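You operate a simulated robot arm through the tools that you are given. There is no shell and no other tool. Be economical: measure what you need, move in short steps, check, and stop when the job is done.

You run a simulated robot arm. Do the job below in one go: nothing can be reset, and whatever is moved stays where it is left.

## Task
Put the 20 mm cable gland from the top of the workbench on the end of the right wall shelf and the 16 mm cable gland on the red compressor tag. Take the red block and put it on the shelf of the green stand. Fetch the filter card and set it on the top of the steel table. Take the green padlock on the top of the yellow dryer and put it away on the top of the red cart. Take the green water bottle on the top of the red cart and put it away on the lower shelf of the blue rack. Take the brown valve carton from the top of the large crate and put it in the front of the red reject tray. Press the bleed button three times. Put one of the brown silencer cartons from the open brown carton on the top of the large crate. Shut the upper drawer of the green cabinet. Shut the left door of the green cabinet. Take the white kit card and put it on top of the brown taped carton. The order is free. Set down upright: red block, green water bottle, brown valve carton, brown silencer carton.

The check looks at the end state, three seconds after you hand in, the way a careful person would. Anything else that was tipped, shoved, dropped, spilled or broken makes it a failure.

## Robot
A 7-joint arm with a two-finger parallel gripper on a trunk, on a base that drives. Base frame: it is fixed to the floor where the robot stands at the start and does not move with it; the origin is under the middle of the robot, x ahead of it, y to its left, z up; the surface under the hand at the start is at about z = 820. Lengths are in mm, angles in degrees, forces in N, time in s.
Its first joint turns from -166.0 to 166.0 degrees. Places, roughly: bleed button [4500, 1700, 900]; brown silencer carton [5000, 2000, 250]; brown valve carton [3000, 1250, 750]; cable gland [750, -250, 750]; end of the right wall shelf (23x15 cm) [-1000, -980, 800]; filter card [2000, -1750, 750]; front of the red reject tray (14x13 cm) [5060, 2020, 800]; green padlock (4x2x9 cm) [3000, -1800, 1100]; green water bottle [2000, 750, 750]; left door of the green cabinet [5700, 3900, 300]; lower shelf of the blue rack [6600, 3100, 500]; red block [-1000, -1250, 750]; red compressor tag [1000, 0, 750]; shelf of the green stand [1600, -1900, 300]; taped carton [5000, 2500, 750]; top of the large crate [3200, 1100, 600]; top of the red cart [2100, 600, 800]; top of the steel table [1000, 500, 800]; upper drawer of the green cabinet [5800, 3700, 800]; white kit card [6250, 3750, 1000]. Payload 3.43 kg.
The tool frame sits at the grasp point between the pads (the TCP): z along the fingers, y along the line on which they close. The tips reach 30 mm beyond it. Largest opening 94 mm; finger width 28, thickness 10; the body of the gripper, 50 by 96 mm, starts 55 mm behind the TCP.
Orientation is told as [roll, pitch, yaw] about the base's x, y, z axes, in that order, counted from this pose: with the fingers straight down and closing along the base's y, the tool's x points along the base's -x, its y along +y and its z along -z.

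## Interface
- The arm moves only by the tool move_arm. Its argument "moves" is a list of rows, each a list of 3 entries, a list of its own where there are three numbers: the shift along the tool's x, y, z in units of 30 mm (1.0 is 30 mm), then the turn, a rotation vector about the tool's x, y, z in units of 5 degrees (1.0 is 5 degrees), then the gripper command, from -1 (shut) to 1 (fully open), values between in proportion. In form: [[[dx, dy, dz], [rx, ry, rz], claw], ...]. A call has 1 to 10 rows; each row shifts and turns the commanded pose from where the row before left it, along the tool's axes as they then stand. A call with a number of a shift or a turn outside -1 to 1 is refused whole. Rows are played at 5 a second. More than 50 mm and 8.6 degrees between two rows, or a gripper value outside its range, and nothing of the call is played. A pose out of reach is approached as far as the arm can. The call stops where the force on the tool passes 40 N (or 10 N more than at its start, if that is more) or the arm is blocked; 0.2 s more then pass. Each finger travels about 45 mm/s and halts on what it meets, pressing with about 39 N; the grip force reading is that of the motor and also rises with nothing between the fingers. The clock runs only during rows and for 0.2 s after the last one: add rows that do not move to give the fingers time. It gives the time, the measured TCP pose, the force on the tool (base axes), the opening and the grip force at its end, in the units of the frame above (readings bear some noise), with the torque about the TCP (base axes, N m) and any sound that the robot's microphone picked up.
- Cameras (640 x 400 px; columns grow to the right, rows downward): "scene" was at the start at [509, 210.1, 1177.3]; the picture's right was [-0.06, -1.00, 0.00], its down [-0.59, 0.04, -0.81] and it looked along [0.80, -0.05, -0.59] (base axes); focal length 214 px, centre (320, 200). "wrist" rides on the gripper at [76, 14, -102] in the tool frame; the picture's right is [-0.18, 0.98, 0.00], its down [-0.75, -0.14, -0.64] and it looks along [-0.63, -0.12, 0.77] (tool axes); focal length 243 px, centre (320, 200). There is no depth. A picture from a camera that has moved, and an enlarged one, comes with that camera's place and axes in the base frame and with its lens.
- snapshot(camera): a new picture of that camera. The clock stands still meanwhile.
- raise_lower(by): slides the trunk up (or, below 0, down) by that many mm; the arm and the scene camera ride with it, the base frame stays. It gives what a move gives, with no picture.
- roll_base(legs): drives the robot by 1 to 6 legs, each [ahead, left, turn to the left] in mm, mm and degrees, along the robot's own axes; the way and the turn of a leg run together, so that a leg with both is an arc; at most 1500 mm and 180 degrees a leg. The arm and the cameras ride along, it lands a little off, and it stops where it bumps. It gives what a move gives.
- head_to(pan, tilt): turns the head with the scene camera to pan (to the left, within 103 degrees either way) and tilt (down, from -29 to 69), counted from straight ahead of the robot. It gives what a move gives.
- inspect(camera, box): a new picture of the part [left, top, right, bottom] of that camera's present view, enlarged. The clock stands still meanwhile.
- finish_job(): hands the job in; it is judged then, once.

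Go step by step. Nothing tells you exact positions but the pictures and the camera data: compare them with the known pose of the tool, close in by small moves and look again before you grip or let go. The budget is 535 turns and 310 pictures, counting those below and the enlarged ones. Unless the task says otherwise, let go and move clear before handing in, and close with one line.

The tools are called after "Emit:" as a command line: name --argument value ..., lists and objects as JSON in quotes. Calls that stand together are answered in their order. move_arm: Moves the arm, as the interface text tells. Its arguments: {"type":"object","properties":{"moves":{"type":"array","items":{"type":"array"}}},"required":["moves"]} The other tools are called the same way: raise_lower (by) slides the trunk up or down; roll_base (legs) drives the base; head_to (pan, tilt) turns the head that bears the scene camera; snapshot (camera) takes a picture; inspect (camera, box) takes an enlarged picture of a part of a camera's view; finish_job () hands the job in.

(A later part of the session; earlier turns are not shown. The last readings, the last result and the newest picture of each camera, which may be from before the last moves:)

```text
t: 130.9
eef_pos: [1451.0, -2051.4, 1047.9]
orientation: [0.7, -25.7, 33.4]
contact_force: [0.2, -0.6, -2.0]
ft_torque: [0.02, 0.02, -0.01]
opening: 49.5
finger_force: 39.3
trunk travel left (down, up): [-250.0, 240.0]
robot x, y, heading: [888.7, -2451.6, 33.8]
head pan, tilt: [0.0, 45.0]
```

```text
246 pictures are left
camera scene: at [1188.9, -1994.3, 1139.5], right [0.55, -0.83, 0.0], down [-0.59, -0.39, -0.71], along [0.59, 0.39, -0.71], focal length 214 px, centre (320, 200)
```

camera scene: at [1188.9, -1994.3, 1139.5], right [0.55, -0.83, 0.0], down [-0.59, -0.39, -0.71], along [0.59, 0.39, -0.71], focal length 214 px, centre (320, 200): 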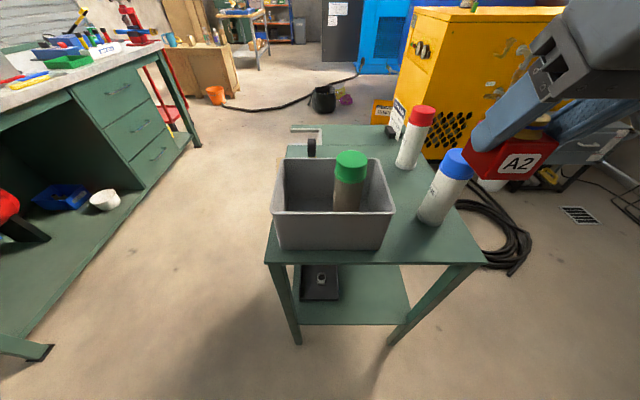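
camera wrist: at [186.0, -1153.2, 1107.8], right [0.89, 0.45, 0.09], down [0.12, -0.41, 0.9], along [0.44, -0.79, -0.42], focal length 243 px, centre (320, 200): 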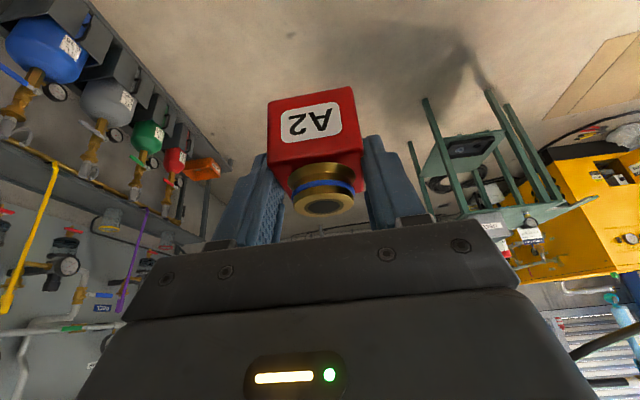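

I back off, lower the trunk and the hand in front of the stand before inserting.

Emit:
roll_base --legs '[[-200, 0, 0]]'

Emit:
raise_lower --by -250

Emit:
move_arm --moves '[[[0.43, 0, 0.9], [0, 0, 0], -1], [[0.43, 0, 0.9], [0, 0, 0], -1], [[0.43, 0, 0.9], [0, 0, 0], -1], [[0.43, 0, 0.9], [0, 0, 0], -1], [[0.43, 0, 0.9], [0, 0, 0], -1], [[0.43, 0, 0.9], [0, 0, 0], -1], [[0.43, 0, 0.9], [0, 0, 0], -1], [[0.43, 0, 0.9], [0, 0, 0], -1], [[0.43, 0, 0.9], [0, 0, 0], -1], [[0.43, 0, 0.9], [0, 0, 0], -1]]'

Emit:
snapshot --camera "scene"

Emit:
snapshot --camera "wrist"

```text
t: 132.5
eef_pos: [1285.8, -2163.9, 1048.4]
orientation: [0.7, -25.7, 33.3]
contact_force: [0.1, 0.7, -3.5]
ft_torque: [-0.01, 0.02, -0.01]
opening: 49.5
finger_force: 39.0
trunk travel left (down, up): [-250.0, 240.0]
robot x, y, heading: [723.4, -2563.0, 33.4]
head pan, tilt: [0.0, 45.0]
```

```text
t: 135.1
eef_pos: [1286.1, -2164.0, 798.3]
orientation: [0.6, -25.7, 33.2]
contact_force: [-0.7, 0.2, -2.8]
ft_torque: [0.01, -0.01, -0.03]
opening: 49.7
finger_force: 38.9
trunk travel left (down, up): [0.0, 490.0]
robot x, y, heading: [723.0, -2560.7, 33.4]
head pan, tilt: [0.0, 45.0]
```

```text
t: 137.3
eef_pos: [1281.9, -2159.3, 499.6]
orientation: [0.7, -25.7, 33.2]
contact_force: [0.0, -0.5, -2.9]
ft_torque: [-0.01, 0.05, 0.01]
opening: 49.7
finger_force: 38.7
trunk travel left (down, up): [0.0, 490.0]
robot x, y, heading: [723.7, -2565.3, 33.6]
head pan, tilt: [0.0, 45.0]
```

```text
245 pictures are left
camera scene: at [1023.8, -2105.0, 889.5], right [0.55, -0.83, 0.0], down [-0.59, -0.39, -0.71], along [0.59, 0.39, -0.71], focal length 214 px, centre (320, 200)
```

scene: 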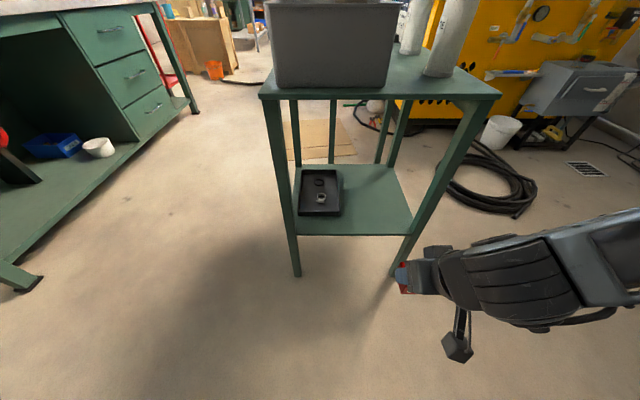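

```text
244 pictures are left
camera wrist: at [1180.6, -2212.1, 559.4], right [-0.4, 0.91, 0.09], down [0.42, 0.1, 0.9], along [0.81, 0.4, -0.42], focal length 243 px, centre (320, 200)
```

wrist: 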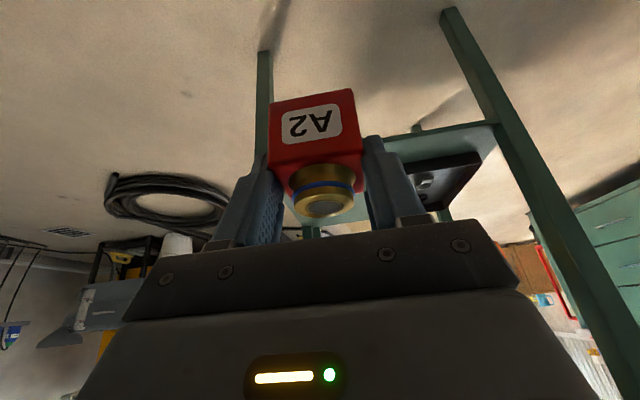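

Emit:
move_arm --moves '[[[0.43, -0.45, 0.9], [0, 0, 0], -1], [[0.43, 0, 0.9], [0, 0, 0], -1], [[0.43, 0, 0.9], [0, 0, 0], -1], [[0.25, 0, 0.55], [0, 0, 0], -1]]'

Emit:
roll_base --legs '[[250, 0, 0]]'

Emit:
snapshot --camera "scene"

Emit:
snapshot --camera "wrist"

```text
t: 138.3
eef_pos: [1292.8, -2170.0, 391.9]
orientation: [0.6, -25.7, 33.4]
contact_force: [0.1, 0.0, -3.5]
ft_torque: [-0.04, 0.05, -0.02]
opening: 49.6
finger_force: 38.7
trunk travel left (down, up): [0.0, 490.0]
robot x, y, heading: [723.9, -2563.3, 33.4]
head pan, tilt: [0.0, 45.0]
```

```text
t: 140.1
eef_pos: [1499.1, -2033.0, 391.1]
orientation: [0.7, -25.7, 33.3]
contact_force: [-0.1, 0.8, -2.3]
ft_torque: [-0.02, 0.03, -0.01]
opening: 49.7
finger_force: 39.1
trunk travel left (down, up): [0.0, 490.0]
robot x, y, heading: [927.8, -2429.5, 33.9]
head pan, tilt: [0.0, 45.0]
```

```text
243 pictures are left
camera scene: at [1229.2, -1967.9, 889.5], right [0.55, -0.83, 0.0], down [-0.59, -0.39, -0.71], along [0.59, 0.39, -0.71], focal length 214 px, centre (320, 200)
```

scene: 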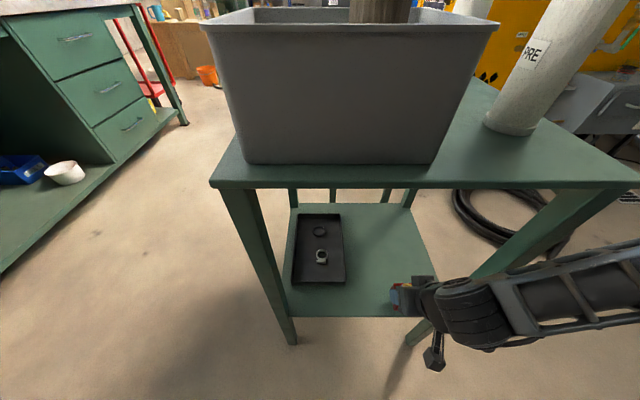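

```text
242 pictures are left
camera wrist: at [1396.4, -2084.2, 450.4], right [-0.4, 0.91, 0.09], down [0.42, 0.1, 0.9], along [0.81, 0.4, -0.42], focal length 243 px, centre (320, 200)
```

wrist: 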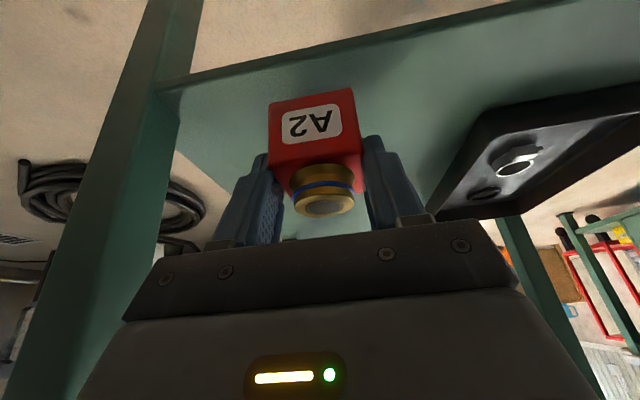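

Emit:
move_arm --moves '[[[-0.83, 0, 0.4], [0, 0, 0], -1], [[-0.83, 0, 0.4], [0, 0, 0], -1], [[0.2, 0, 0.45], [0, 0, 0], -1], [[0.17, 0, 0.36], [0, 0, 0], -1]]'

Emit:
inspect --camera "wrist" --box '[160, 40, 480, 240]'

Emit:
inspect --camera "scene" --box '[260, 180, 460, 340]'

```text
t: 141.3
eef_pos: [1520.9, -2012.6, 369.2]
orientation: [2.2, -24.7, 34.1]
contact_force: [0.4, -0.7, -2.8]
ft_torque: [-0.02, 0.02, 0.02]
opening: 49.7
finger_force: 39.3
trunk travel left (down, up): [0.0, 490.0]
robot x, y, heading: [923.0, -2436.4, 33.7]
head pan, tilt: [0.0, 45.0]
stopped in row 4: the arm was blocked; the commanded pose is now the measured one
```

```text
2.00 times, centred on (320, 140) of wrist
camera zoom: at [1421.6, -2065.9, 429.9], right [-0.42, 0.9, 0.11], down [0.44, 0.1, 0.89], along [0.79, 0.43, -0.43], focal length 485 px, centre (320, 320)
```

zoom: 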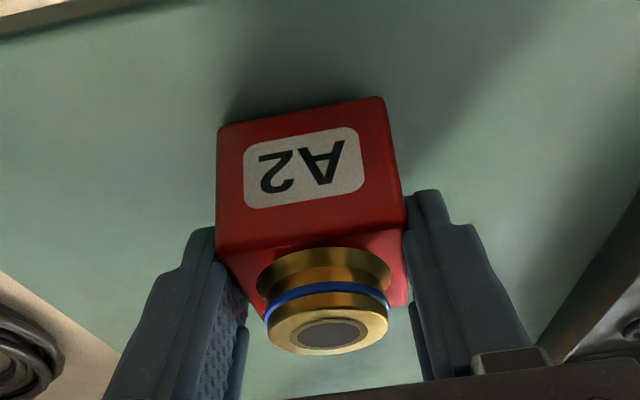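

```text
2.50 times, centred on (360, 260) of scene
camera zoom: at [1224.7, -1978.1, 887.7], right [0.55, -0.83, 0.0], down [-0.59, -0.39, -0.71], along [0.59, 0.39, -0.71], focal length 536 px, centre (220, 50)
```

zoom: 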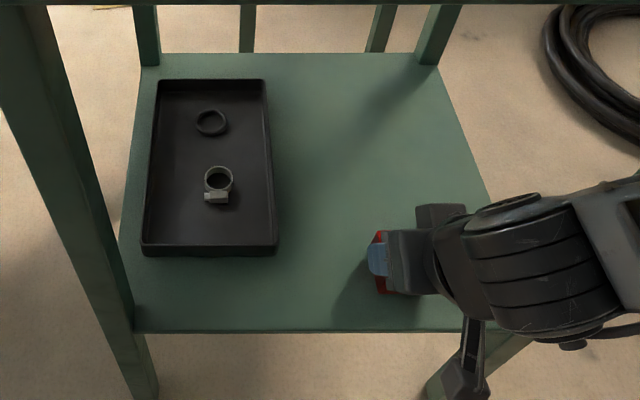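

Emit:
move_arm --moves '[[[-0.1, 0, -0.25], [0, 0, 0], -1], [[0, 0, 0], [0, 0, 0], -1]]'

Emit:
move_arm --moves '[[[-0.3, 0, 0.14], [0, 0, 0], -1], [[0, 0, 0], [0, 0, 0], -1]]'

```text
t: 141.9
eef_pos: [1518.1, -2013.3, 371.2]
orientation: [1.9, -24.0, 33.9]
contact_force: [-0.5, 0.8, -3.2]
ft_torque: [-0.03, 0.02, 0.0]
opening: 49.8
finger_force: 39.0
trunk travel left (down, up): [0.0, 490.0]
robot x, y, heading: [924.7, -2433.6, 33.5]
head pan, tilt: [0.0, 45.0]
```

```text
t: 142.5
eef_pos: [1515.1, -2014.9, 369.2]
orientation: [2.1, -23.1, 34.3]
contact_force: [6.4, 5.4, 15.1]
ft_torque: [0.24, -1.05, 0.18]
opening: 49.7
finger_force: 39.1
trunk travel left (down, up): [0.0, 490.0]
robot x, y, heading: [922.7, -2433.9, 33.5]
head pan, tilt: [0.0, 45.0]
```

The block is touching the shelf, but the arm is at a limit. I'll use the trunk and base for the last bit.

Emit:
raise_lower --by 15

Emit:
snapshot --camera "scene"

```text
t: 143.1
eef_pos: [1512.4, -2017.2, 376.2]
orientation: [2.0, -22.3, 34.3]
contact_force: [0.0, -0.9, -2.9]
ft_torque: [-0.06, 0.01, -0.02]
opening: 49.9
finger_force: 39.0
trunk travel left (down, up): [-15.0, 475.0]
robot x, y, heading: [924.8, -2434.9, 33.4]
head pan, tilt: [0.0, 45.0]
```

```text
239 pictures are left
camera scene: at [1226.7, -1977.4, 904.2], right [0.55, -0.83, 0.0], down [-0.59, -0.39, -0.71], along [0.59, 0.39, -0.71], focal length 214 px, centre (320, 200)
```

scene: 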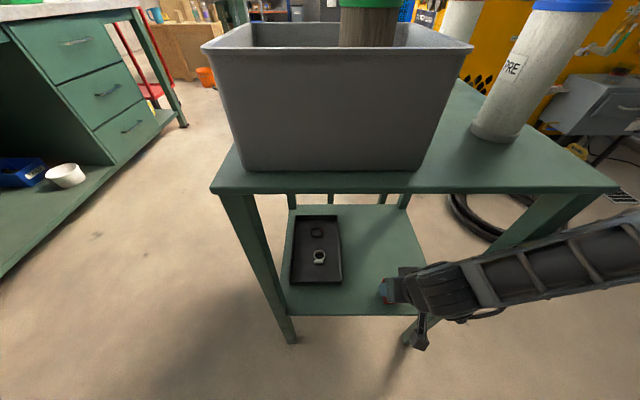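

The forearm's elbow sticks out to the right against the stand's leg. I back off, stretch the arm straighter, and re-insert.

Emit:
roll_base --legs '[[-240, 0, 0]]'

Emit:
move_arm --moves '[[[-0.4, 0, 0], [-0.3, -0.4, 0], -1], [[-0.8, 0, 0.3], [-0.1, -0.3, 0], -1], [[-0.8, 0, 0.3], [0, 0, 0], -1], [[-0.8, 0, 0.35], [0, 0, 0], -1], [[-0.8, 0, 0.35], [0, 0, 0], -1], [[-0.8, 0, 0.35], [0, 0, 0], -1]]'

Emit:
snapshot --camera "scene"

```text
t: 144.9
eef_pos: [1329.8, -2140.6, 392.3]
orientation: [1.7, -24.8, 33.6]
contact_force: [-1.2, 0.4, -3.9]
ft_torque: [-0.01, 0.03, -0.03]
opening: 49.7
finger_force: 39.5
trunk travel left (down, up): [-15.0, 475.0]
robot x, y, heading: [718.8, -2569.0, 33.1]
head pan, tilt: [0.0, 45.0]
```

```text
t: 146.3
eef_pos: [1445.1, -2060.8, 411.0]
orientation: [3.9, -28.4, 33.5]
contact_force: [-0.6, -0.4, -3.3]
ft_torque: [-0.04, 0.07, 0.02]
opening: 49.8
finger_force: 39.1
trunk travel left (down, up): [-15.0, 475.0]
robot x, y, heading: [719.9, -2570.8, 33.2]
head pan, tilt: [0.0, 45.0]
```

```text
238 pictures are left
camera scene: at [1023.0, -2113.2, 904.4], right [0.55, -0.84, 0.0], down [-0.59, -0.39, -0.71], along [0.59, 0.39, -0.71], focal length 214 px, centre (320, 200)
```

scene: 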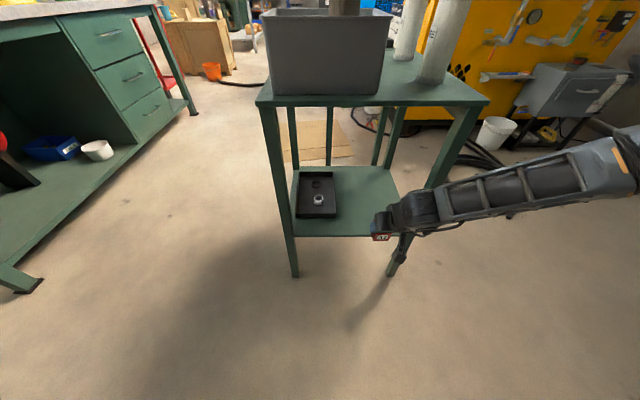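

Emit:
roll_base --legs '[[-120, 0, 0], [0, 280, 0]]'

Emit:
move_arm --moves '[[[0, -0.9, -0.2], [0.4, 0.5, 0], -1], [[0, -0.9, -0.2], [0.35, 0, 0], -1], [[0, -1, -0.2], [0, 0, 0], -1], [[0, -1, -0.2], [0, 0, 0], -1], [[0, -1, 0], [0, 0, 0], -1], [[0, -1, 0], [0, 0, 0], -1], [[0, -1, 0], [0, 0, 0], -1], [[0, -1, 0], [0, 0, 0], -1], [[0, -1, 0], [0, 0, 0], -1], [[0, -0.5, 0], [0, 0, 0], -1]]'

Emit:
snapshot --camera "scene"

```text
t: 147.4
eef_pos: [1418.0, -2072.4, 409.5]
orientation: [3.9, -28.4, 33.7]
contact_force: [0.6, 0.3, -2.4]
ft_torque: [-0.03, 0.04, 0.01]
opening: 49.9
finger_force: 39.2
trunk travel left (down, up): [-15.0, 475.0]
robot x, y, heading: [695.5, -2580.8, 33.3]
head pan, tilt: [0.0, 45.0]
stopped in leg 1: the robot was blocked; the commanded pose is now the measured one
```

```text
t: 149.6
eef_pos: [1567.0, -2311.0, 427.8]
orientation: [0.1, -25.9, 33.8]
contact_force: [-0.4, -0.1, -3.3]
ft_torque: [0.02, 0.04, -0.01]
opening: 49.5
finger_force: 39.4
trunk travel left (down, up): [-15.0, 475.0]
robot x, y, heading: [700.3, -2584.5, 33.5]
head pan, tilt: [0.0, 45.0]
```

```text
237 pictures are left
camera scene: at [997.4, -2125.6, 904.5], right [0.55, -0.83, 0.0], down [-0.59, -0.39, -0.71], along [0.59, 0.39, -0.71], focal length 214 px, centre (320, 200)
```

scene: 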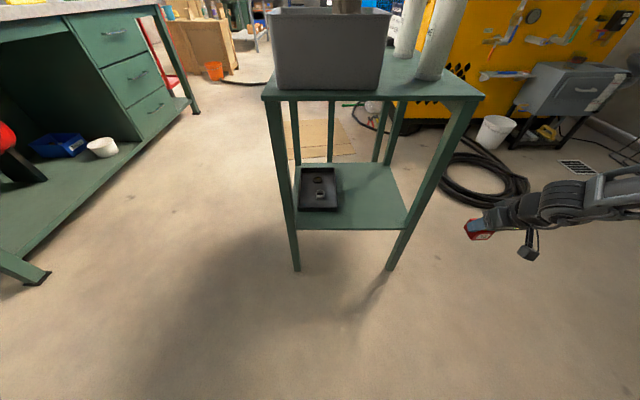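

Emit:
roll_base --legs '[[0, 272, 0]]'

Emit:
snapshot --camera "scene"

```text
t: 151.5
eef_pos: [1415.3, -2081.2, 427.5]
orientation: [0.1, -25.9, 34.0]
contact_force: [-1.1, 0.1, -3.0]
ft_torque: [0.03, 0.07, -0.02]
opening: 49.5
finger_force: 38.8
trunk travel left (down, up): [-15.0, 475.0]
robot x, y, heading: [544.9, -2353.5, 33.6]
head pan, tilt: [0.0, 45.0]
```

```text
236 pictures are left
camera scene: at [846.2, -1898.7, 904.5], right [0.55, -0.83, 0.0], down [-0.59, -0.39, -0.71], along [0.59, 0.39, -0.71], focal length 214 px, centre (320, 200)
```

scene: 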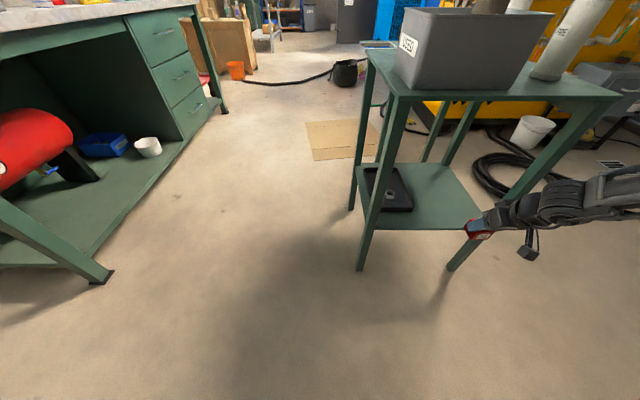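

Emit:
move_arm --moves '[[[0.3, 0.2, 0.63], [0, 0, 0], -1], [[0.3, 0.2, 0.63], [0, 0, 0], -1]]'

Emit:
roll_base --legs '[[112, 0, 0]]'

Emit:
snapshot --camera "scene"

Emit:
snapshot --camera "wrist"

```text
t: 152.1
eef_pos: [1409.8, -2071.6, 384.5]
orientation: [0.1, -25.9, 34.3]
contact_force: [0.0, 0.0, -1.4]
ft_torque: [0.0, -0.01, -0.02]
opening: 49.5
finger_force: 39.2
trunk travel left (down, up): [-15.0, 475.0]
robot x, y, heading: [544.1, -2355.4, 33.6]
head pan, tilt: [0.0, 45.0]
```

```text
t: 153.3
eef_pos: [1503.6, -2009.6, 384.6]
orientation: [0.0, -25.9, 34.0]
contact_force: [0.0, 1.1, -2.4]
ft_torque: [-0.04, 0.03, -0.03]
opening: 49.3
finger_force: 39.0
trunk travel left (down, up): [-15.0, 475.0]
robot x, y, heading: [638.6, -2291.6, 33.7]
head pan, tilt: [0.0, 45.0]
```

```text
235 pictures are left
camera scene: at [940.6, -1836.7, 904.5], right [0.55, -0.83, 0.0], down [-0.59, -0.39, -0.71], along [0.59, 0.39, -0.71], focal length 214 px, centre (320, 200)
```

scene: 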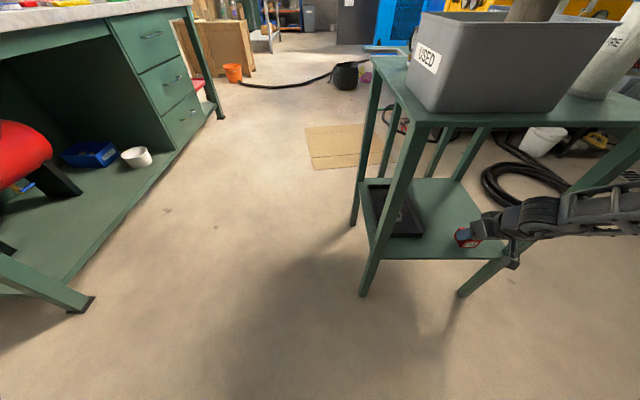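

```text
234 pictures are left
camera wrist: at [1402.0, -2062.3, 444.1], right [-0.41, 0.91, 0.08], down [0.41, 0.1, 0.91], along [0.81, 0.41, -0.41], focal length 243 px, centre (320, 200)
```

wrist: 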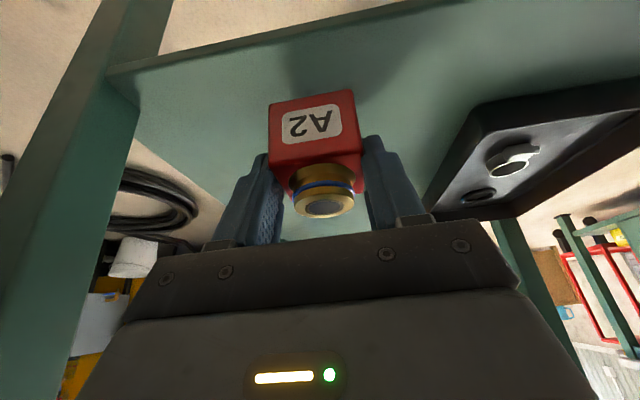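

Emit:
move_arm --moves '[[[-0.4, 0, 0.19], [0, 0, 0], -1], [[-0.4, 0, 0.19], [0, 0, 0], -1]]'

```text
t: 153.9
eef_pos: [1525.7, -1994.4, 384.7]
orientation: [0.1, -26.0, 34.1]
contact_force: [0.5, -0.6, -1.9]
ft_torque: [-0.02, 0.08, -0.01]
opening: 49.8
finger_force: 39.4
trunk travel left (down, up): [-15.0, 475.0]
robot x, y, heading: [642.5, -2293.8, 33.7]
head pan, tilt: [0.0, 45.0]
```

Emit:
move_arm --moves '[[[-0.36, 0, 0.17], [0, 0, 0], -1], [[0.14, 0, 0.3], [0, 0, 0], -1], [[0.03, 0, 0.06], [0, 0, 0], -1]]'

Emit:
move_arm --moves '[[[0.05, 0, 0.1], [0, 0, 0], -1], [[0, 0, 0], [0, 0, 0], -1]]'

```text
t: 154.7
eef_pos: [1535.3, -1987.3, 372.2]
orientation: [0.0, -25.8, 34.1]
contact_force: [0.4, -0.4, -2.7]
ft_torque: [-0.03, 0.02, 0.01]
opening: 49.7
finger_force: 39.2
trunk travel left (down, up): [-15.0, 475.0]
robot x, y, heading: [639.4, -2294.6, 33.6]
head pan, tilt: [0.0, 45.0]
```

```text
t: 155.3
eef_pos: [1534.7, -1988.1, 369.1]
orientation: [0.2, -25.9, 34.1]
contact_force: [0.5, 0.2, -2.7]
ft_torque: [0.0, 0.03, 0.01]
opening: 49.9
finger_force: 38.7
trunk travel left (down, up): [-15.0, 475.0]
robot x, y, heading: [640.7, -2295.9, 33.6]
head pan, tilt: [0.0, 45.0]
```

Emit:
move_arm --moves '[[[0.05, 0, 0.1], [0, 0, 0], -1], [[0, 0, 0], [0, 0, 0], -1]]'

Emit:
move_arm --moves '[[[0.05, 0, 0.1], [0, 0, 0], -1], [[0, 0, 0], [0, 0, 0], -1]]'

Emit:
inspect --camera "scene" --box '[400, 180, 560, 300]'

```text
t: 155.9
eef_pos: [1536.2, -1988.9, 366.7]
orientation: [0.1, -26.1, 34.0]
contact_force: [-0.6, -1.1, 2.1]
ft_torque: [-0.17, 0.06, 0.02]
opening: 50.0
finger_force: 39.2
trunk travel left (down, up): [-15.0, 475.0]
robot x, y, heading: [639.8, -2294.0, 33.6]
head pan, tilt: [0.0, 45.0]
```

```text
t: 156.5
eef_pos: [1537.9, -1987.7, 366.4]
orientation: [0.0, -26.2, 34.0]
contact_force: [-8.0, -4.1, 36.6]
ft_torque: [-0.6, 0.86, -0.08]
opening: 49.6
finger_force: 39.3
trunk travel left (down, up): [-15.0, 475.0]
robot x, y, heading: [638.4, -2296.2, 33.6]
head pan, tilt: [0.0, 45.0]
```

```text
3.33 times, centred on (480, 240) of scene
camera zoom: at [939.8, -1837.0, 905.4], right [0.55, -0.83, 0.0], down [-0.59, -0.39, -0.71], along [0.59, 0.39, -0.71], focal length 715 px, centre (-213, 67)
```

zoom: 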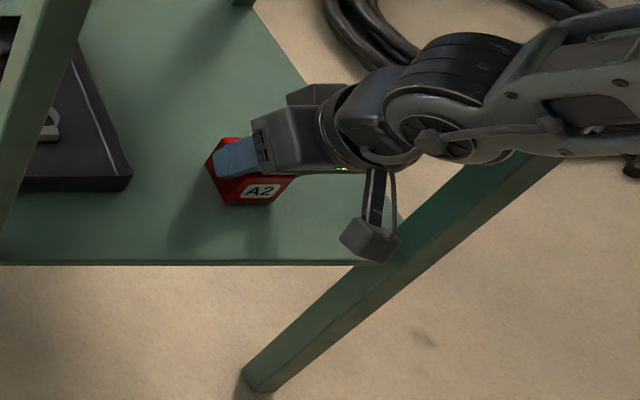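

Emit:
move_arm --moves '[[[-0.04, 0, -0.08], [0, 0, 0], -1], [[0, 0, 0], [0, 0, 0], 0.1], [[0, 0, 0], [0, 0, 0], 0.25], [[0, 0, 0], [0, 0, 0], 0.4], [[0, 0, 0], [0, 0, 0], 0.5], [[0, 0, -0.5], [0, 0, 0], 0.5], [[0, 0, -1], [0, 0, 0], 0.5], [[0, 0, -1], [0, 0, 0], 0.5], [[0.5, 0, -1], [0, 0, 0], 0.5], [[0.5, 0, -1], [0, 0, 0], 0.5]]'

Emit:
snapshot --camera "scene"

```text
t: 158.7
eef_pos: [1464.4, -2034.2, 474.3]
orientation: [0.0, -25.9, 34.0]
contact_force: [1.0, 0.2, -0.4]
ft_torque: [-0.01, 0.0, 0.0]
opening: 70.7
finger_force: 0.1
trunk travel left (down, up): [-15.0, 475.0]
robot x, y, heading: [642.9, -2295.4, 33.7]
head pan, tilt: [0.0, 45.0]
```

```text
232 pictures are left
camera scene: at [940.5, -1836.5, 904.4], right [0.55, -0.83, 0.0], down [-0.59, -0.39, -0.71], along [0.59, 0.39, -0.71], focal length 214 px, centre (320, 200)
```

scene: 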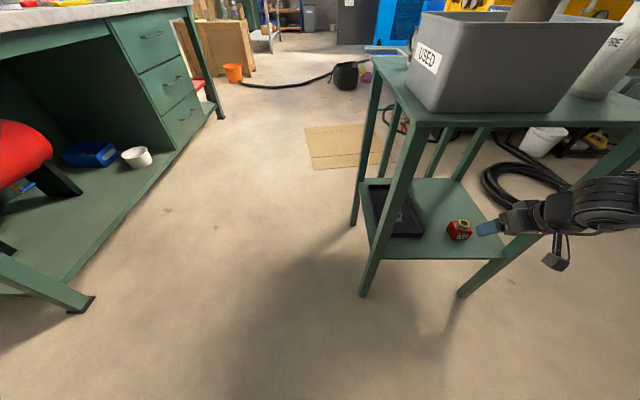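

Red block stands on the shelf. Now I back away, raise the arm to vertical tool, and go to the front side of the stand for the filter card.

Emit:
roll_base --legs '[[-140, 0, 0]]'

Emit:
raise_lower --by 320

Emit:
move_arm --moves '[[[-0.4, 0, -1], [0, 1, 0], 1], [[-0.4, 0, -1], [0, 1, 0], 1], [[-0.3, 0, -1], [0, 1, 0], 1], [[-0.2, 0, -1], [0, 1, 0], 1], [[0, 0, -1], [0, 1, 0], 1], [[0, 0.5, -1], [0, 0, 0], 1], [[0, 0.5, -1], [0, 0, 0], 1], [[0, 0.5, -1], [0, 0, 0], 1], [[0, 0.5, -1], [0, 0, 0], 1], [[0, 0.5, -1], [0, 0, 0], 1]]'

Emit:
move_arm --moves '[[[0.3, 1, -0.5], [0, 0, 0], 1], [[0.3, 1, -0.5], [0, 0, 0], 1], [[0.3, 1, -0.5], [0, 0, 0], 1], [[0.3, 1, -0.5], [0, 0, 0], 1], [[0.3, 1, -0.5], [0, 0, 0], 1], [[0.3, 1, -0.5], [0, 0, 0], 1]]'

```text
t: 160.0
eef_pos: [1370.3, -2099.1, 473.1]
orientation: [0.1, -25.7, 33.8]
contact_force: [0.2, 0.2, 0.4]
ft_torque: [0.04, -0.02, -0.02]
opening: 70.6
finger_force: 0.1
trunk travel left (down, up): [-15.0, 475.0]
robot x, y, heading: [550.5, -2357.8, 33.7]
head pan, tilt: [0.0, 45.0]
stopped in leg 1: the robot was blocked; the commanded pose is now the measured one
```

```text
t: 163.2
eef_pos: [1370.5, -2100.6, 793.3]
orientation: [0.1, -25.9, 33.7]
contact_force: [-0.4, 0.8, -0.1]
ft_torque: [0.01, 0.01, 0.02]
opening: 70.5
finger_force: 0.1
trunk travel left (down, up): [-335.0, 155.0]
robot x, y, heading: [547.8, -2359.2, 33.7]
head pan, tilt: [0.0, 45.0]
```

```text
t: 165.4
eef_pos: [1322.0, -2044.9, 1098.2]
orientation: [0.1, -0.8, 33.9]
contact_force: [0.3, -0.3, -0.3]
ft_torque: [-0.04, 0.01, -0.01]
opening: 94.0
finger_force: 0.0
trunk travel left (down, up): [-335.0, 155.0]
robot x, y, heading: [547.1, -2359.2, 33.7]
head pan, tilt: [0.0, 45.0]
```

```text
t: 166.8
eef_pos: [1178.4, -1923.2, 1190.1]
orientation: [0.1, -0.8, 33.7]
contact_force: [0.4, 0.1, 1.2]
ft_torque: [0.01, 0.02, -0.01]
opening: 94.0
finger_force: 0.0
trunk travel left (down, up): [-335.0, 155.0]
robot x, y, heading: [544.6, -2359.8, 33.7]
head pan, tilt: [0.0, 45.0]
```

Emit:
roll_base --legs '[[250, 480, 0], [0, 0, -90], [0, 1150, 0]]'

Emit:
head_to --pan 0 --tilt 35

Emit:
snapshot --camera "scene"

Emit:
snapshot --camera "wrist"

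```text
t: 179.1
eef_pos: [1848.8, -1865.7, 1191.2]
orientation: [0.2, -0.8, -58.1]
contact_force: [-0.2, -0.7, 0.6]
ft_torque: [0.0, 0.01, 0.0]
opening: 93.9
finger_force: 0.0
trunk travel left (down, up): [-335.0, 155.0]
robot x, y, heading: [1434.6, -1222.7, -58.3]
head pan, tilt: [0.0, 45.0]
```

```text
t: 179.8
eef_pos: [1850.6, -1866.5, 1190.5]
orientation: [0.1, -0.8, -58.1]
contact_force: [-0.1, 0.5, -0.7]
ft_torque: [-0.03, 0.0, 0.04]
opening: 93.7
finger_force: 0.1
trunk travel left (down, up): [-335.0, 155.0]
robot x, y, heading: [1433.2, -1221.5, -58.2]
head pan, tilt: [0.0, 35.0]
```

```text
231 pictures are left
camera scene: at [1886.5, -1542.2, 1239.3], right [-0.85, -0.52, 0.0], down [-0.3, 0.49, -0.82], along [0.43, -0.7, -0.57], focal length 214 px, centre (320, 200)
```

scene: 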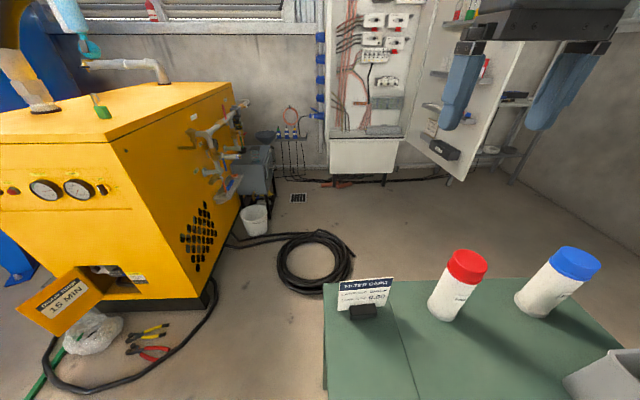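

```text
230 pictures are left
camera wrist: at [1820.3, -1794.5, 1292.1], right [0.93, 0.36, 0.0], down [0.27, -0.71, 0.65], along [0.24, -0.61, -0.76], focal length 243 px, centre (320, 200)
```

wrist: 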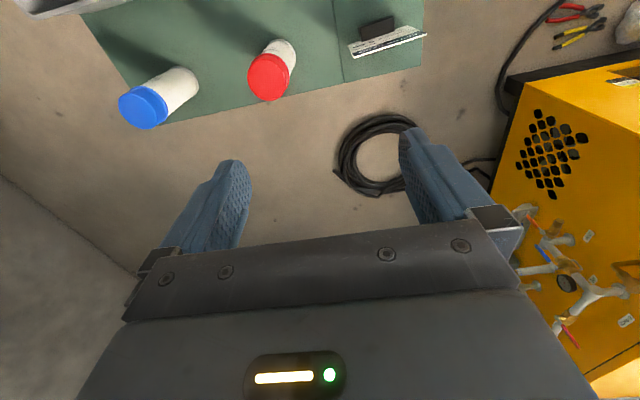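

Emit:
inspect --camera "scene" --box '[320, 265, 420, 335]'

Emit:
inspect --camera "wrist" --box '[330, 0, 450, 75]'

```text
5.71 times, centred on (370, 300) of scene
camera zoom: at [1886.5, -1542.2, 1239.3], right [-0.85, -0.52, 0.0], down [-0.3, 0.49, -0.82], along [0.43, -0.7, -0.57], focal length 1226 px, centre (34, -371)
```

zoom: 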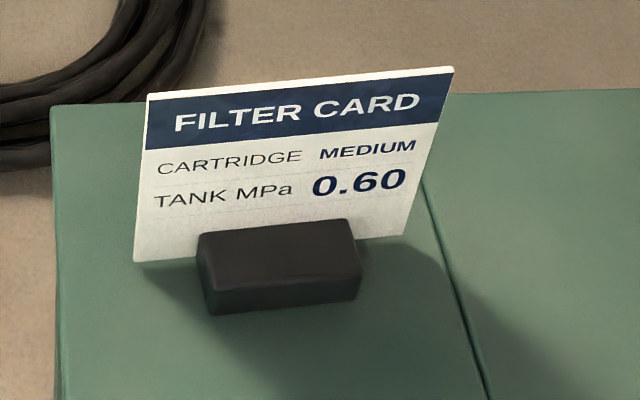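

```text
5.33 times, centred on (390, 38) of wrist
camera zoom: at [1820.3, -1794.5, 1292.1], right [0.93, 0.36, 0.0], down [0.27, -0.71, 0.65], along [0.24, -0.61, -0.76], focal length 1294 px, centre (-53, 1067)
```

zoom: 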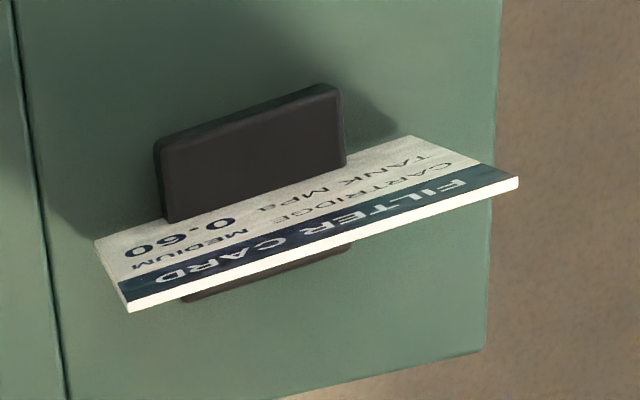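

The filter card (with foot) has its top edge from (1987,-1782) to (1900,-1848), z≈861. I rotate the gripper to close across its thickness.

Emit:
move_arm --moves '[[[0, 0, 0], [0, 0, -1], 1], [[0, 0, 0], [0, 0, -1], 1], [[0, 0, 0], [0, 0, -1], 1], [[0, 0, 0], [0, 0, -1], 1], [[0, 0, 0], [0, 0, -1], 1], [[0, 0, 0], [0, 0, -1], 1], [[0, 0, 0], [0, 0, -1], 1], [[0, 0, 0], [0, 0, -1], 1], [[0, 0, 0], [0, 0, -1], 1], [[0, 0, 0], [0, 0, -1], 1]]'

Emit:
move_arm --moves '[[[0, 0, 0.5], [0, 0, -1], 1], [[0, 0, 0.5], [0, 0, -1], 1], [[0, 0, 0.5], [0, 0, -1], 1], [[0, 0, 0.5], [0, 0, -1], 1], [[0, 0, 0.5], [0, 0, -1], 1], [[0, 0, 0.5], [0, 0, -1], 1], [[0, 0, 0.5], [0, 0, -1], 1], [[0, 0, 0.5], [0, 0, -1], 1], [[0, 0, 0.5], [0, 0, -1], 1]]'

```text
t: 182.0
eef_pos: [1849.2, -1866.2, 1190.5]
orientation: [-0.6, -0.5, -8.0]
contact_force: [0.1, 0.6, -0.1]
ft_torque: [0.02, -0.02, -0.03]
opening: 94.0
finger_force: 0.1
trunk travel left (down, up): [-335.0, 155.0]
robot x, y, heading: [1436.0, -1218.5, -58.3]
head pan, tilt: [0.0, 35.0]
```

```text
t: 184.0
eef_pos: [1860.7, -1865.7, 1160.9]
orientation: [-0.6, -0.5, 1.9]
contact_force: [0.5, 0.2, 0.4]
ft_torque: [-0.01, 0.02, -0.01]
opening: 94.1
finger_force: 0.1
out of reach, approached as far as the arm can: row 2, 3, 4, 5, 6, 7, 8, 9
trunk travel left (down, up): [-335.0, 155.0]
robot x, y, heading: [1434.9, -1224.7, -58.6]
head pan, tilt: [0.0, 35.0]
```

Emit:
move_arm --moves '[[[0, 0, 0], [0, 0, 1], 1], [[0, 0, 0], [0, 0, 1], 1], [[0, 0, 0], [0, 0, 1], 1], [[0, 0, 0], [0, 0, 1], 1], [[0, 0, 0], [0, 0, 1], 1], [[0, 0, 0], [0, 0, 1], 1], [[0, 0, 0], [0, 0, 1], 1], [[0, 0, 0], [0, 0, 1], 1], [[0, 0, 0], [0, 0, 1], 1], [[0, 0, 0], [0, 0, 1], 1]]'

Emit:
move_arm --moves '[[[0, 0, 0], [0, 0, 1], 1], [[0, 0, 0], [0, 0, 1], 1], [[0, 0, 0], [0, 0, 1], 1], [[0, 0, 0], [0, 0, 1], 1], [[0, 0, 0], [0, 0, 1], 1], [[0, 0, 0], [0, 0, 1], 1], [[0, 0, 0], [0, 0, 1], 1], [[0, 0, 0], [0, 0, 1], 1], [[0, 0, 0], [0, 0, 1], 1], [[0, 0, 0], [0, 0, 1], 1]]'

Emit:
move_arm --moves '[[[0, 0, 0], [0, 0, 1], 1], [[0, 0, 0], [0, 0, 1], 1], [[0, 0, 0], [0, 0, 1], 1], [[0, 0, 0], [0, 0, 1], 1], [[0, 0, 0], [0, 0, 1], 1], [[0, 0, 0], [0, 0, 1], 1], [[0, 0, 0], [0, 0, 1], 1], [[0, 0, 0], [0, 0, 1], 1], [[0, 0, 0], [0, 0, 0.97], 1]]'

```text
t: 186.2
eef_pos: [1859.3, -1866.8, 1161.7]
orientation: [0.0, -0.8, -48.2]
contact_force: [0.0, 0.1, -0.6]
ft_torque: [-0.01, 0.02, 0.0]
opening: 93.9
finger_force: 0.1
trunk travel left (down, up): [-335.0, 155.0]
robot x, y, heading: [1435.6, -1217.8, -58.2]
head pan, tilt: [0.0, 35.0]
```

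```text
t: 188.4
eef_pos: [1860.4, -1866.0, 1161.0]
orientation: [0.6, -0.4, -98.2]
contact_force: [-0.2, -0.1, -0.3]
ft_torque: [0.01, -0.01, 0.04]
opening: 93.9
finger_force: 0.1
trunk travel left (down, up): [-335.0, 155.0]
robot x, y, heading: [1434.6, -1220.7, -58.3]
head pan, tilt: [0.0, 35.0]
```

```text
t: 190.4
eef_pos: [1860.7, -1865.9, 1160.8]
orientation: [0.8, -0.1, -143.0]
contact_force: [0.7, 0.4, 0.2]
ft_torque: [-0.01, -0.02, 0.0]
opening: 93.7
finger_force: 0.0
trunk travel left (down, up): [-335.0, 155.0]
robot x, y, heading: [1435.1, -1221.9, -58.4]
head pan, tilt: [0.0, 35.0]
```

Emit:
move_arm --moves '[[[0.65, 0.06, 1], [0, 0, 0], 1], [[0.65, 0.06, 1], [0, 0, 0], 1], [[0.65, 0.06, 1], [0, 0, 0], 1], [[0.65, 0.06, 1], [0, 0, 0], 1], [[0.64, 0.06, 1], [0, 0, 0], 1], [[0, 0, 1], [0, 0, 0], 1], [[0, 0, 1], [0, 0, 0], 0.5], [[0, 0, 0.3], [0, 0, 0], 0.3]]'

Emit:
snapshot --camera "wrist"

Emit:
inspect --camera "scene" --box '[300, 215, 460, 335]'

```text
t: 192.2
eef_pos: [1945.5, -1816.4, 942.3]
orientation: [0.9, 0.0, -142.9]
contact_force: [0.1, 0.3, 0.2]
ft_torque: [0.03, -0.01, 0.02]
opening: 61.2
finger_force: 0.1
trunk travel left (down, up): [-335.0, 155.0]
robot x, y, heading: [1434.6, -1220.2, -58.0]
head pan, tilt: [0.0, 35.0]
```

```text
227 pictures are left
camera wrist: at [2013.1, -1781.5, 1045.0], right [0.45, -0.9, 0.01], down [-0.69, -0.33, 0.64], along [-0.57, -0.29, -0.77], focal length 243 px, centre (320, 200)
```

wrist: 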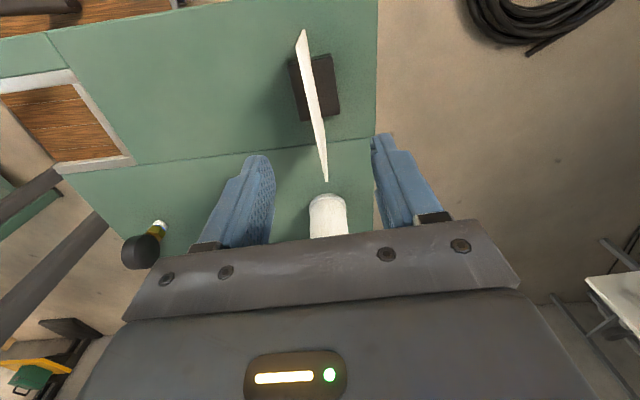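

```text
3.33 times, centred on (380, 275) of scene
camera zoom: at [1886.5, -1542.1, 1239.3], right [-0.85, -0.52, 0.0], down [-0.3, 0.49, -0.82], along [0.43, -0.7, -0.57], focal length 715 px, centre (120, -50)
```

zoom: 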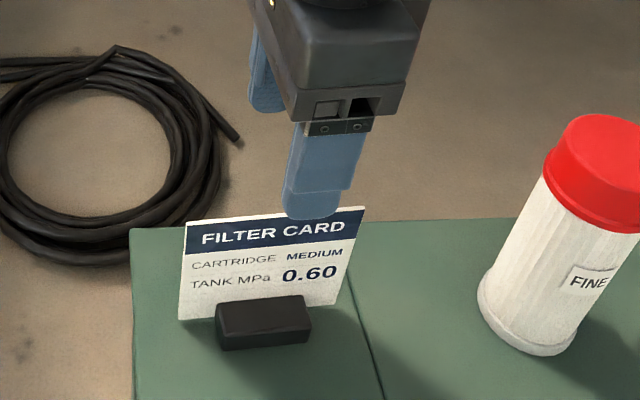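

Emit:
move_arm --moves '[[[0, 0, 1], [0, 0, 0], 0.3], [[0, 0, 1], [0, 0, 0], 0.3], [[0, 0, 1], [0, 0, 0], 0.3], [[0, 0, 0.15], [0, 0, 0], 0], [[0, 0, 0], [0, 0, 0], -0.4], [[0, 0, 0], [0, 0, 0], -0.7], [[0, 0, 0], [0, 0, 0], -1], [[0, 0, 0], [0, 0, 0], -1], [[0, 0, 0], [0, 0, 0], -1]]'

Emit:
inspect --camera "scene" --box '[300, 215, 460, 335]'

```text
t: 194.2
eef_pos: [1946.7, -1816.6, 848.6]
orientation: [0.8, 0.1, -143.0]
contact_force: [-0.2, -0.3, -0.4]
ft_torque: [-0.01, -0.01, 0.0]
opening: 6.7
finger_force: 39.4
trunk travel left (down, up): [-335.0, 155.0]
robot x, y, heading: [1434.2, -1223.6, -58.3]
head pan, tilt: [0.0, 35.0]
```

```text
3.33 times, centred on (380, 275) of scene
camera zoom: at [1886.6, -1542.2, 1239.3], right [-0.85, -0.52, 0.0], down [-0.3, 0.49, -0.82], along [0.43, -0.7, -0.57], focal length 715 px, centre (120, -50)
```

zoom: 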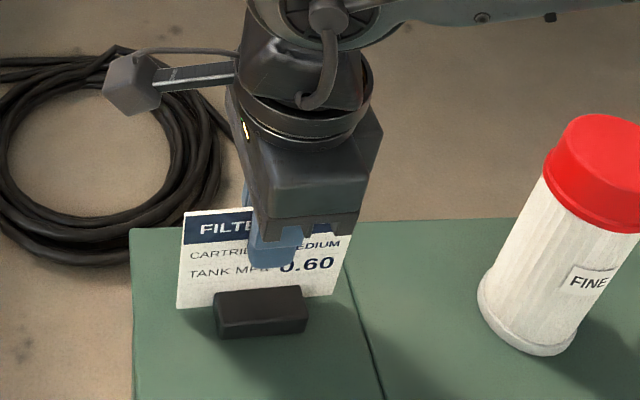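

Card gripped (6.7 mm). Lift it clear and drive round to the steel table's end.

Emit:
move_arm --moves '[[[0, 0, -0.6], [0, 0, 0], -1], [[0, 0, -1], [0, 0, 0], -1], [[0, 0, -1], [0, 0, 0], -1], [[0, 0, -1], [0, 0, 0], -1], [[0, 0, -1], [0, 0, 0], -1], [[0, 0, -1], [0, 0, 0], -1], [[0, 0, -1], [0, 0, 0], -1], [[0, 0, -1], [0, 0, 0], -1], [[-0.3, 0, -1], [0, 0, 0], -1], [[-0.3, -0.5, -1], [0, 0, 0], -1]]'

Emit:
roll_base --legs '[[0, 0, 2], [0, -935, 0], [-850, 0, 0], [-830, 0, 0]]'

Emit:
snapshot --camera "wrist"

```text
t: 196.4
eef_pos: [1919.7, -1814.3, 1136.1]
orientation: [0.9, 0.0, -143.0]
contact_force: [0.7, -0.7, -1.8]
ft_torque: [0.01, 0.06, 0.0]
opening: 6.8
finger_force: 39.5
trunk travel left (down, up): [-335.0, 155.0]
robot x, y, heading: [1437.0, -1219.4, -58.3]
head pan, tilt: [0.0, 35.0]
```

```text
t: 209.7
eef_pos: [249.6, -910.0, 1136.0]
orientation: [0.8, 0.0, -141.6]
contact_force: [0.1, 0.3, -1.3]
ft_torque: [0.05, -0.01, -0.01]
opening: 6.5
finger_force: 39.0
trunk travel left (down, up): [-335.0, 155.0]
robot x, y, heading: [-244.0, -324.6, -56.8]
head pan, tilt: [0.0, 35.0]
```

```text
224 pictures are left
camera wrist: at [315.8, -873.3, 1238.7], right [0.47, -0.88, 0.01], down [-0.68, -0.35, 0.64], along [-0.56, -0.31, -0.77], focal length 243 px, centre (320, 200)
```

wrist: 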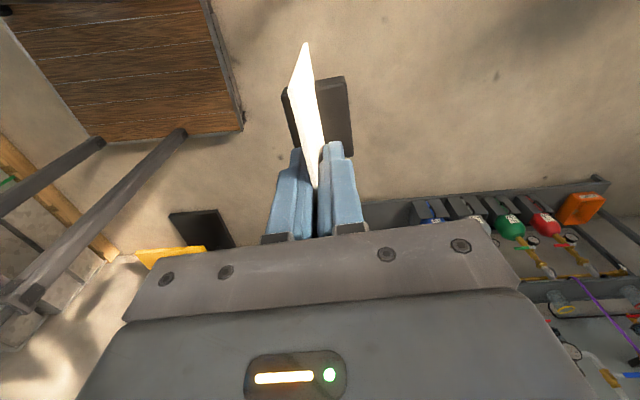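

Emit:
roll_base --legs '[[0, 0, 90.5], [440, 0, 0]]'

Emit:
head_to --pan 5 --tilt 50

Emit:
snapshot --camera "scene"

```text
t: 216.2
eef_pos: [688.5, 417.7, 1135.9]
orientation: [0.8, 0.1, -50.9]
contact_force: [0.0, -0.3, -0.8]
ft_torque: [-0.02, 0.0, -0.02]
opening: 6.7
finger_force: 38.9
trunk travel left (down, up): [-335.0, 155.0]
robot x, y, heading: [114.6, -87.1, 33.8]
head pan, tilt: [0.0, 35.0]
```

```text
t: 217.0
eef_pos: [689.4, 418.1, 1134.9]
orientation: [0.8, 0.0, -50.9]
contact_force: [-0.4, 0.4, -0.7]
ft_torque: [0.0, 0.01, -0.03]
opening: 6.8
finger_force: 39.0
trunk travel left (down, up): [-335.0, 155.0]
robot x, y, heading: [116.8, -85.4, 33.8]
head pan, tilt: [5.0, 50.0]
```

```text
223 pictures are left
camera scene: at [406.3, 375.9, 1217.6], right [0.62, -0.78, 0.0], down [-0.6, -0.48, -0.64], along [0.5, 0.4, -0.77], focal length 214 px, centre (320, 200)
```

scene: 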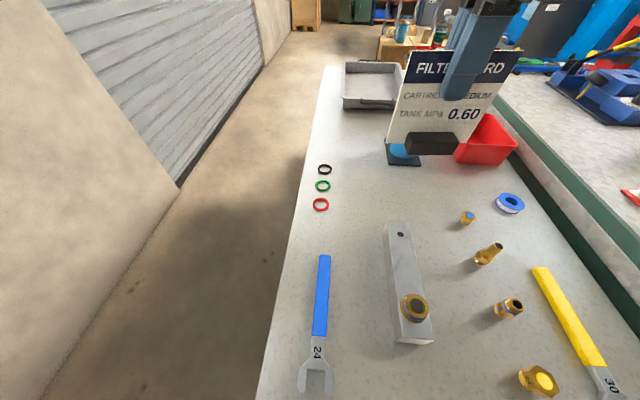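

Free spot on the table at about (745,521), between rings, bottle and plate. Move there and lower.

Emit:
move_arm --moves '[[[0.38, 0.9, 0.5], [0, 0, 0], -1], [[0.38, 0.9, 0.5], [0, 0, 0], -1], [[0.38, 0.9, 0.5], [0, 0, 0], -1], [[0.38, 0.9, 0.5], [0, 0, 0], -1], [[0, 0, 1], [0, 0, 0], -1], [[0, 0, 1], [0, 0, 0], -1], [[0, 0, 1], [0, 0, 0], -1], [[0, 0, 1], [0, 0, 0], -1]]'

Emit:
snapshot --camera "scene"

Emit:
snapshot --camera "wrist"

```text
t: 218.8
eef_pos: [747.0, 523.2, 956.5]
orientation: [0.8, 0.0, -50.9]
contact_force: [0.6, -0.9, -0.4]
ft_torque: [0.05, 0.0, -0.01]
opening: 6.6
finger_force: 39.2
trunk travel left (down, up): [-335.0, 155.0]
robot x, y, heading: [115.2, -87.7, 33.8]
head pan, tilt: [5.0, 50.0]
```

```text
222 pictures are left
camera scene: at [406.1, 375.9, 1217.7], right [0.63, -0.78, 0.0], down [-0.6, -0.48, -0.64], along [0.5, 0.4, -0.77], focal length 214 px, centre (320, 200)
```

scene: 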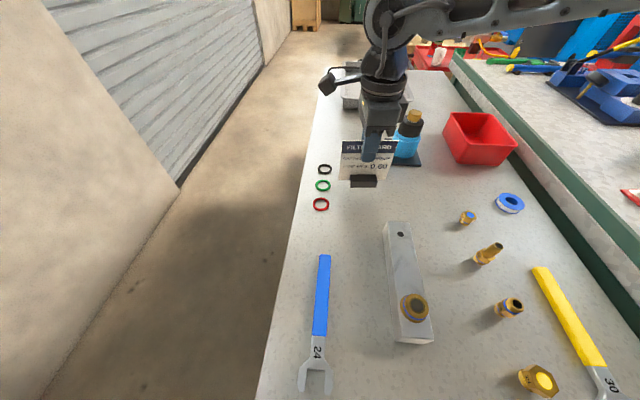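

```text
221 pictures are left
camera wrist: at [708.3, 588.7, 1059.5], right [0.88, 0.48, 0.01], down [0.36, -0.68, 0.64], along [0.31, -0.56, -0.77], focal length 243 px, centre (320, 200)
```

wrist: 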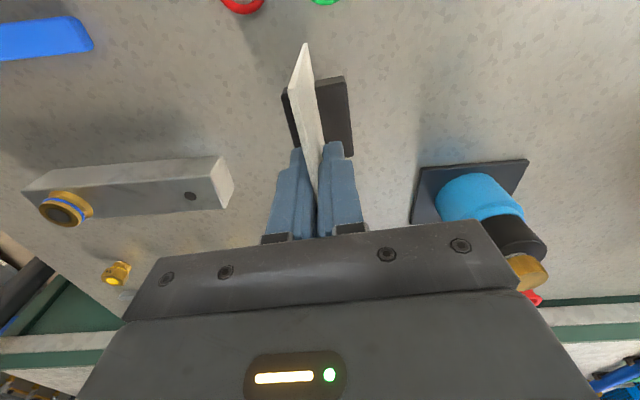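

Clear all round. Lower to contact.

Emit:
move_arm --moves '[[[0, 0, 0.6], [0, 0, 0], -1], [[0, 0, 0.12], [0, 0, 0], -1], [[0, 0, 0], [0, 0, 0], -1]]'

Emit:
move_arm --moves '[[[0, 0, 0.1], [0, 0, 0], -1], [[0, 0, 0], [0, 0, 0], -1]]'

Emit:
move_arm --moves '[[[0, 0, 0.1], [0, 0, 0], -1], [[0, 0, 0], [0, 0, 0], -1]]'

```text
t: 219.6
eef_pos: [747.5, 522.6, 934.3]
orientation: [0.9, 0.0, -51.0]
contact_force: [-0.1, 0.2, -1.3]
ft_torque: [0.03, -0.02, 0.0]
opening: 6.6
finger_force: 39.2
trunk travel left (down, up): [-335.0, 155.0]
robot x, y, heading: [112.2, -86.3, 33.8]
head pan, tilt: [5.0, 50.0]
```

```text
t: 220.2
eef_pos: [746.3, 523.0, 932.4]
orientation: [0.8, 0.0, -50.9]
contact_force: [-0.5, -0.1, -1.6]
ft_torque: [0.0, -0.02, 0.0]
opening: 7.0
finger_force: 39.0
trunk travel left (down, up): [-335.0, 155.0]
robot x, y, heading: [118.9, -88.5, 33.4]
head pan, tilt: [5.0, 50.0]
```

```text
t: 220.8
eef_pos: [747.7, 522.9, 929.4]
orientation: [0.8, -0.1, -50.9]
contact_force: [0.4, 0.5, -1.6]
ft_torque: [0.01, -0.06, -0.01]
opening: 6.9
finger_force: 38.8
trunk travel left (down, up): [-335.0, 155.0]
robot x, y, heading: [114.9, -89.6, 33.6]
head pan, tilt: [5.0, 50.0]
```

Emit:
move_arm --moves '[[[0, 0, 0.1], [0, 0, 0], -1], [[0, 0, 0], [0, 0, 0], -1]]'

Emit:
move_arm --moves '[[[0, 0, 0.1], [0, 0, 0], -1], [[0, 0, 0], [0, 0, 0], -1]]'

Emit:
inspect --camera "scene" --box '[310, 120, 430, 220]'

```text
t: 221.4
eef_pos: [747.6, 522.9, 925.6]
orientation: [0.8, 0.0, -50.9]
contact_force: [-0.5, 0.4, -1.4]
ft_torque: [0.03, 0.01, 0.0]
opening: 7.0
finger_force: 39.0
trunk travel left (down, up): [-335.0, 155.0]
robot x, y, heading: [115.4, -86.2, 33.4]
head pan, tilt: [5.0, 50.0]
```

```text
t: 222.0
eef_pos: [746.4, 523.1, 923.6]
orientation: [0.9, 0.0, -50.8]
contact_force: [0.4, 0.5, -0.9]
ft_torque: [-0.03, 0.02, 0.03]
opening: 6.8
finger_force: 39.5
trunk travel left (down, up): [-335.0, 155.0]
robot x, y, heading: [113.1, -86.7, 33.6]
head pan, tilt: [5.0, 50.0]
```

```text
4.00 times, centred on (370, 170) of scene
camera zoom: at [406.3, 375.9, 1217.6], right [0.63, -0.78, 0.0], down [-0.6, -0.48, -0.64], along [0.5, 0.4, -0.77], focal length 858 px, centre (120, 320)
```

zoom: 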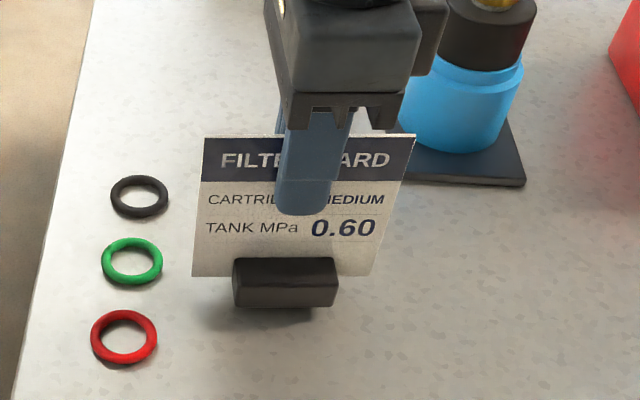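

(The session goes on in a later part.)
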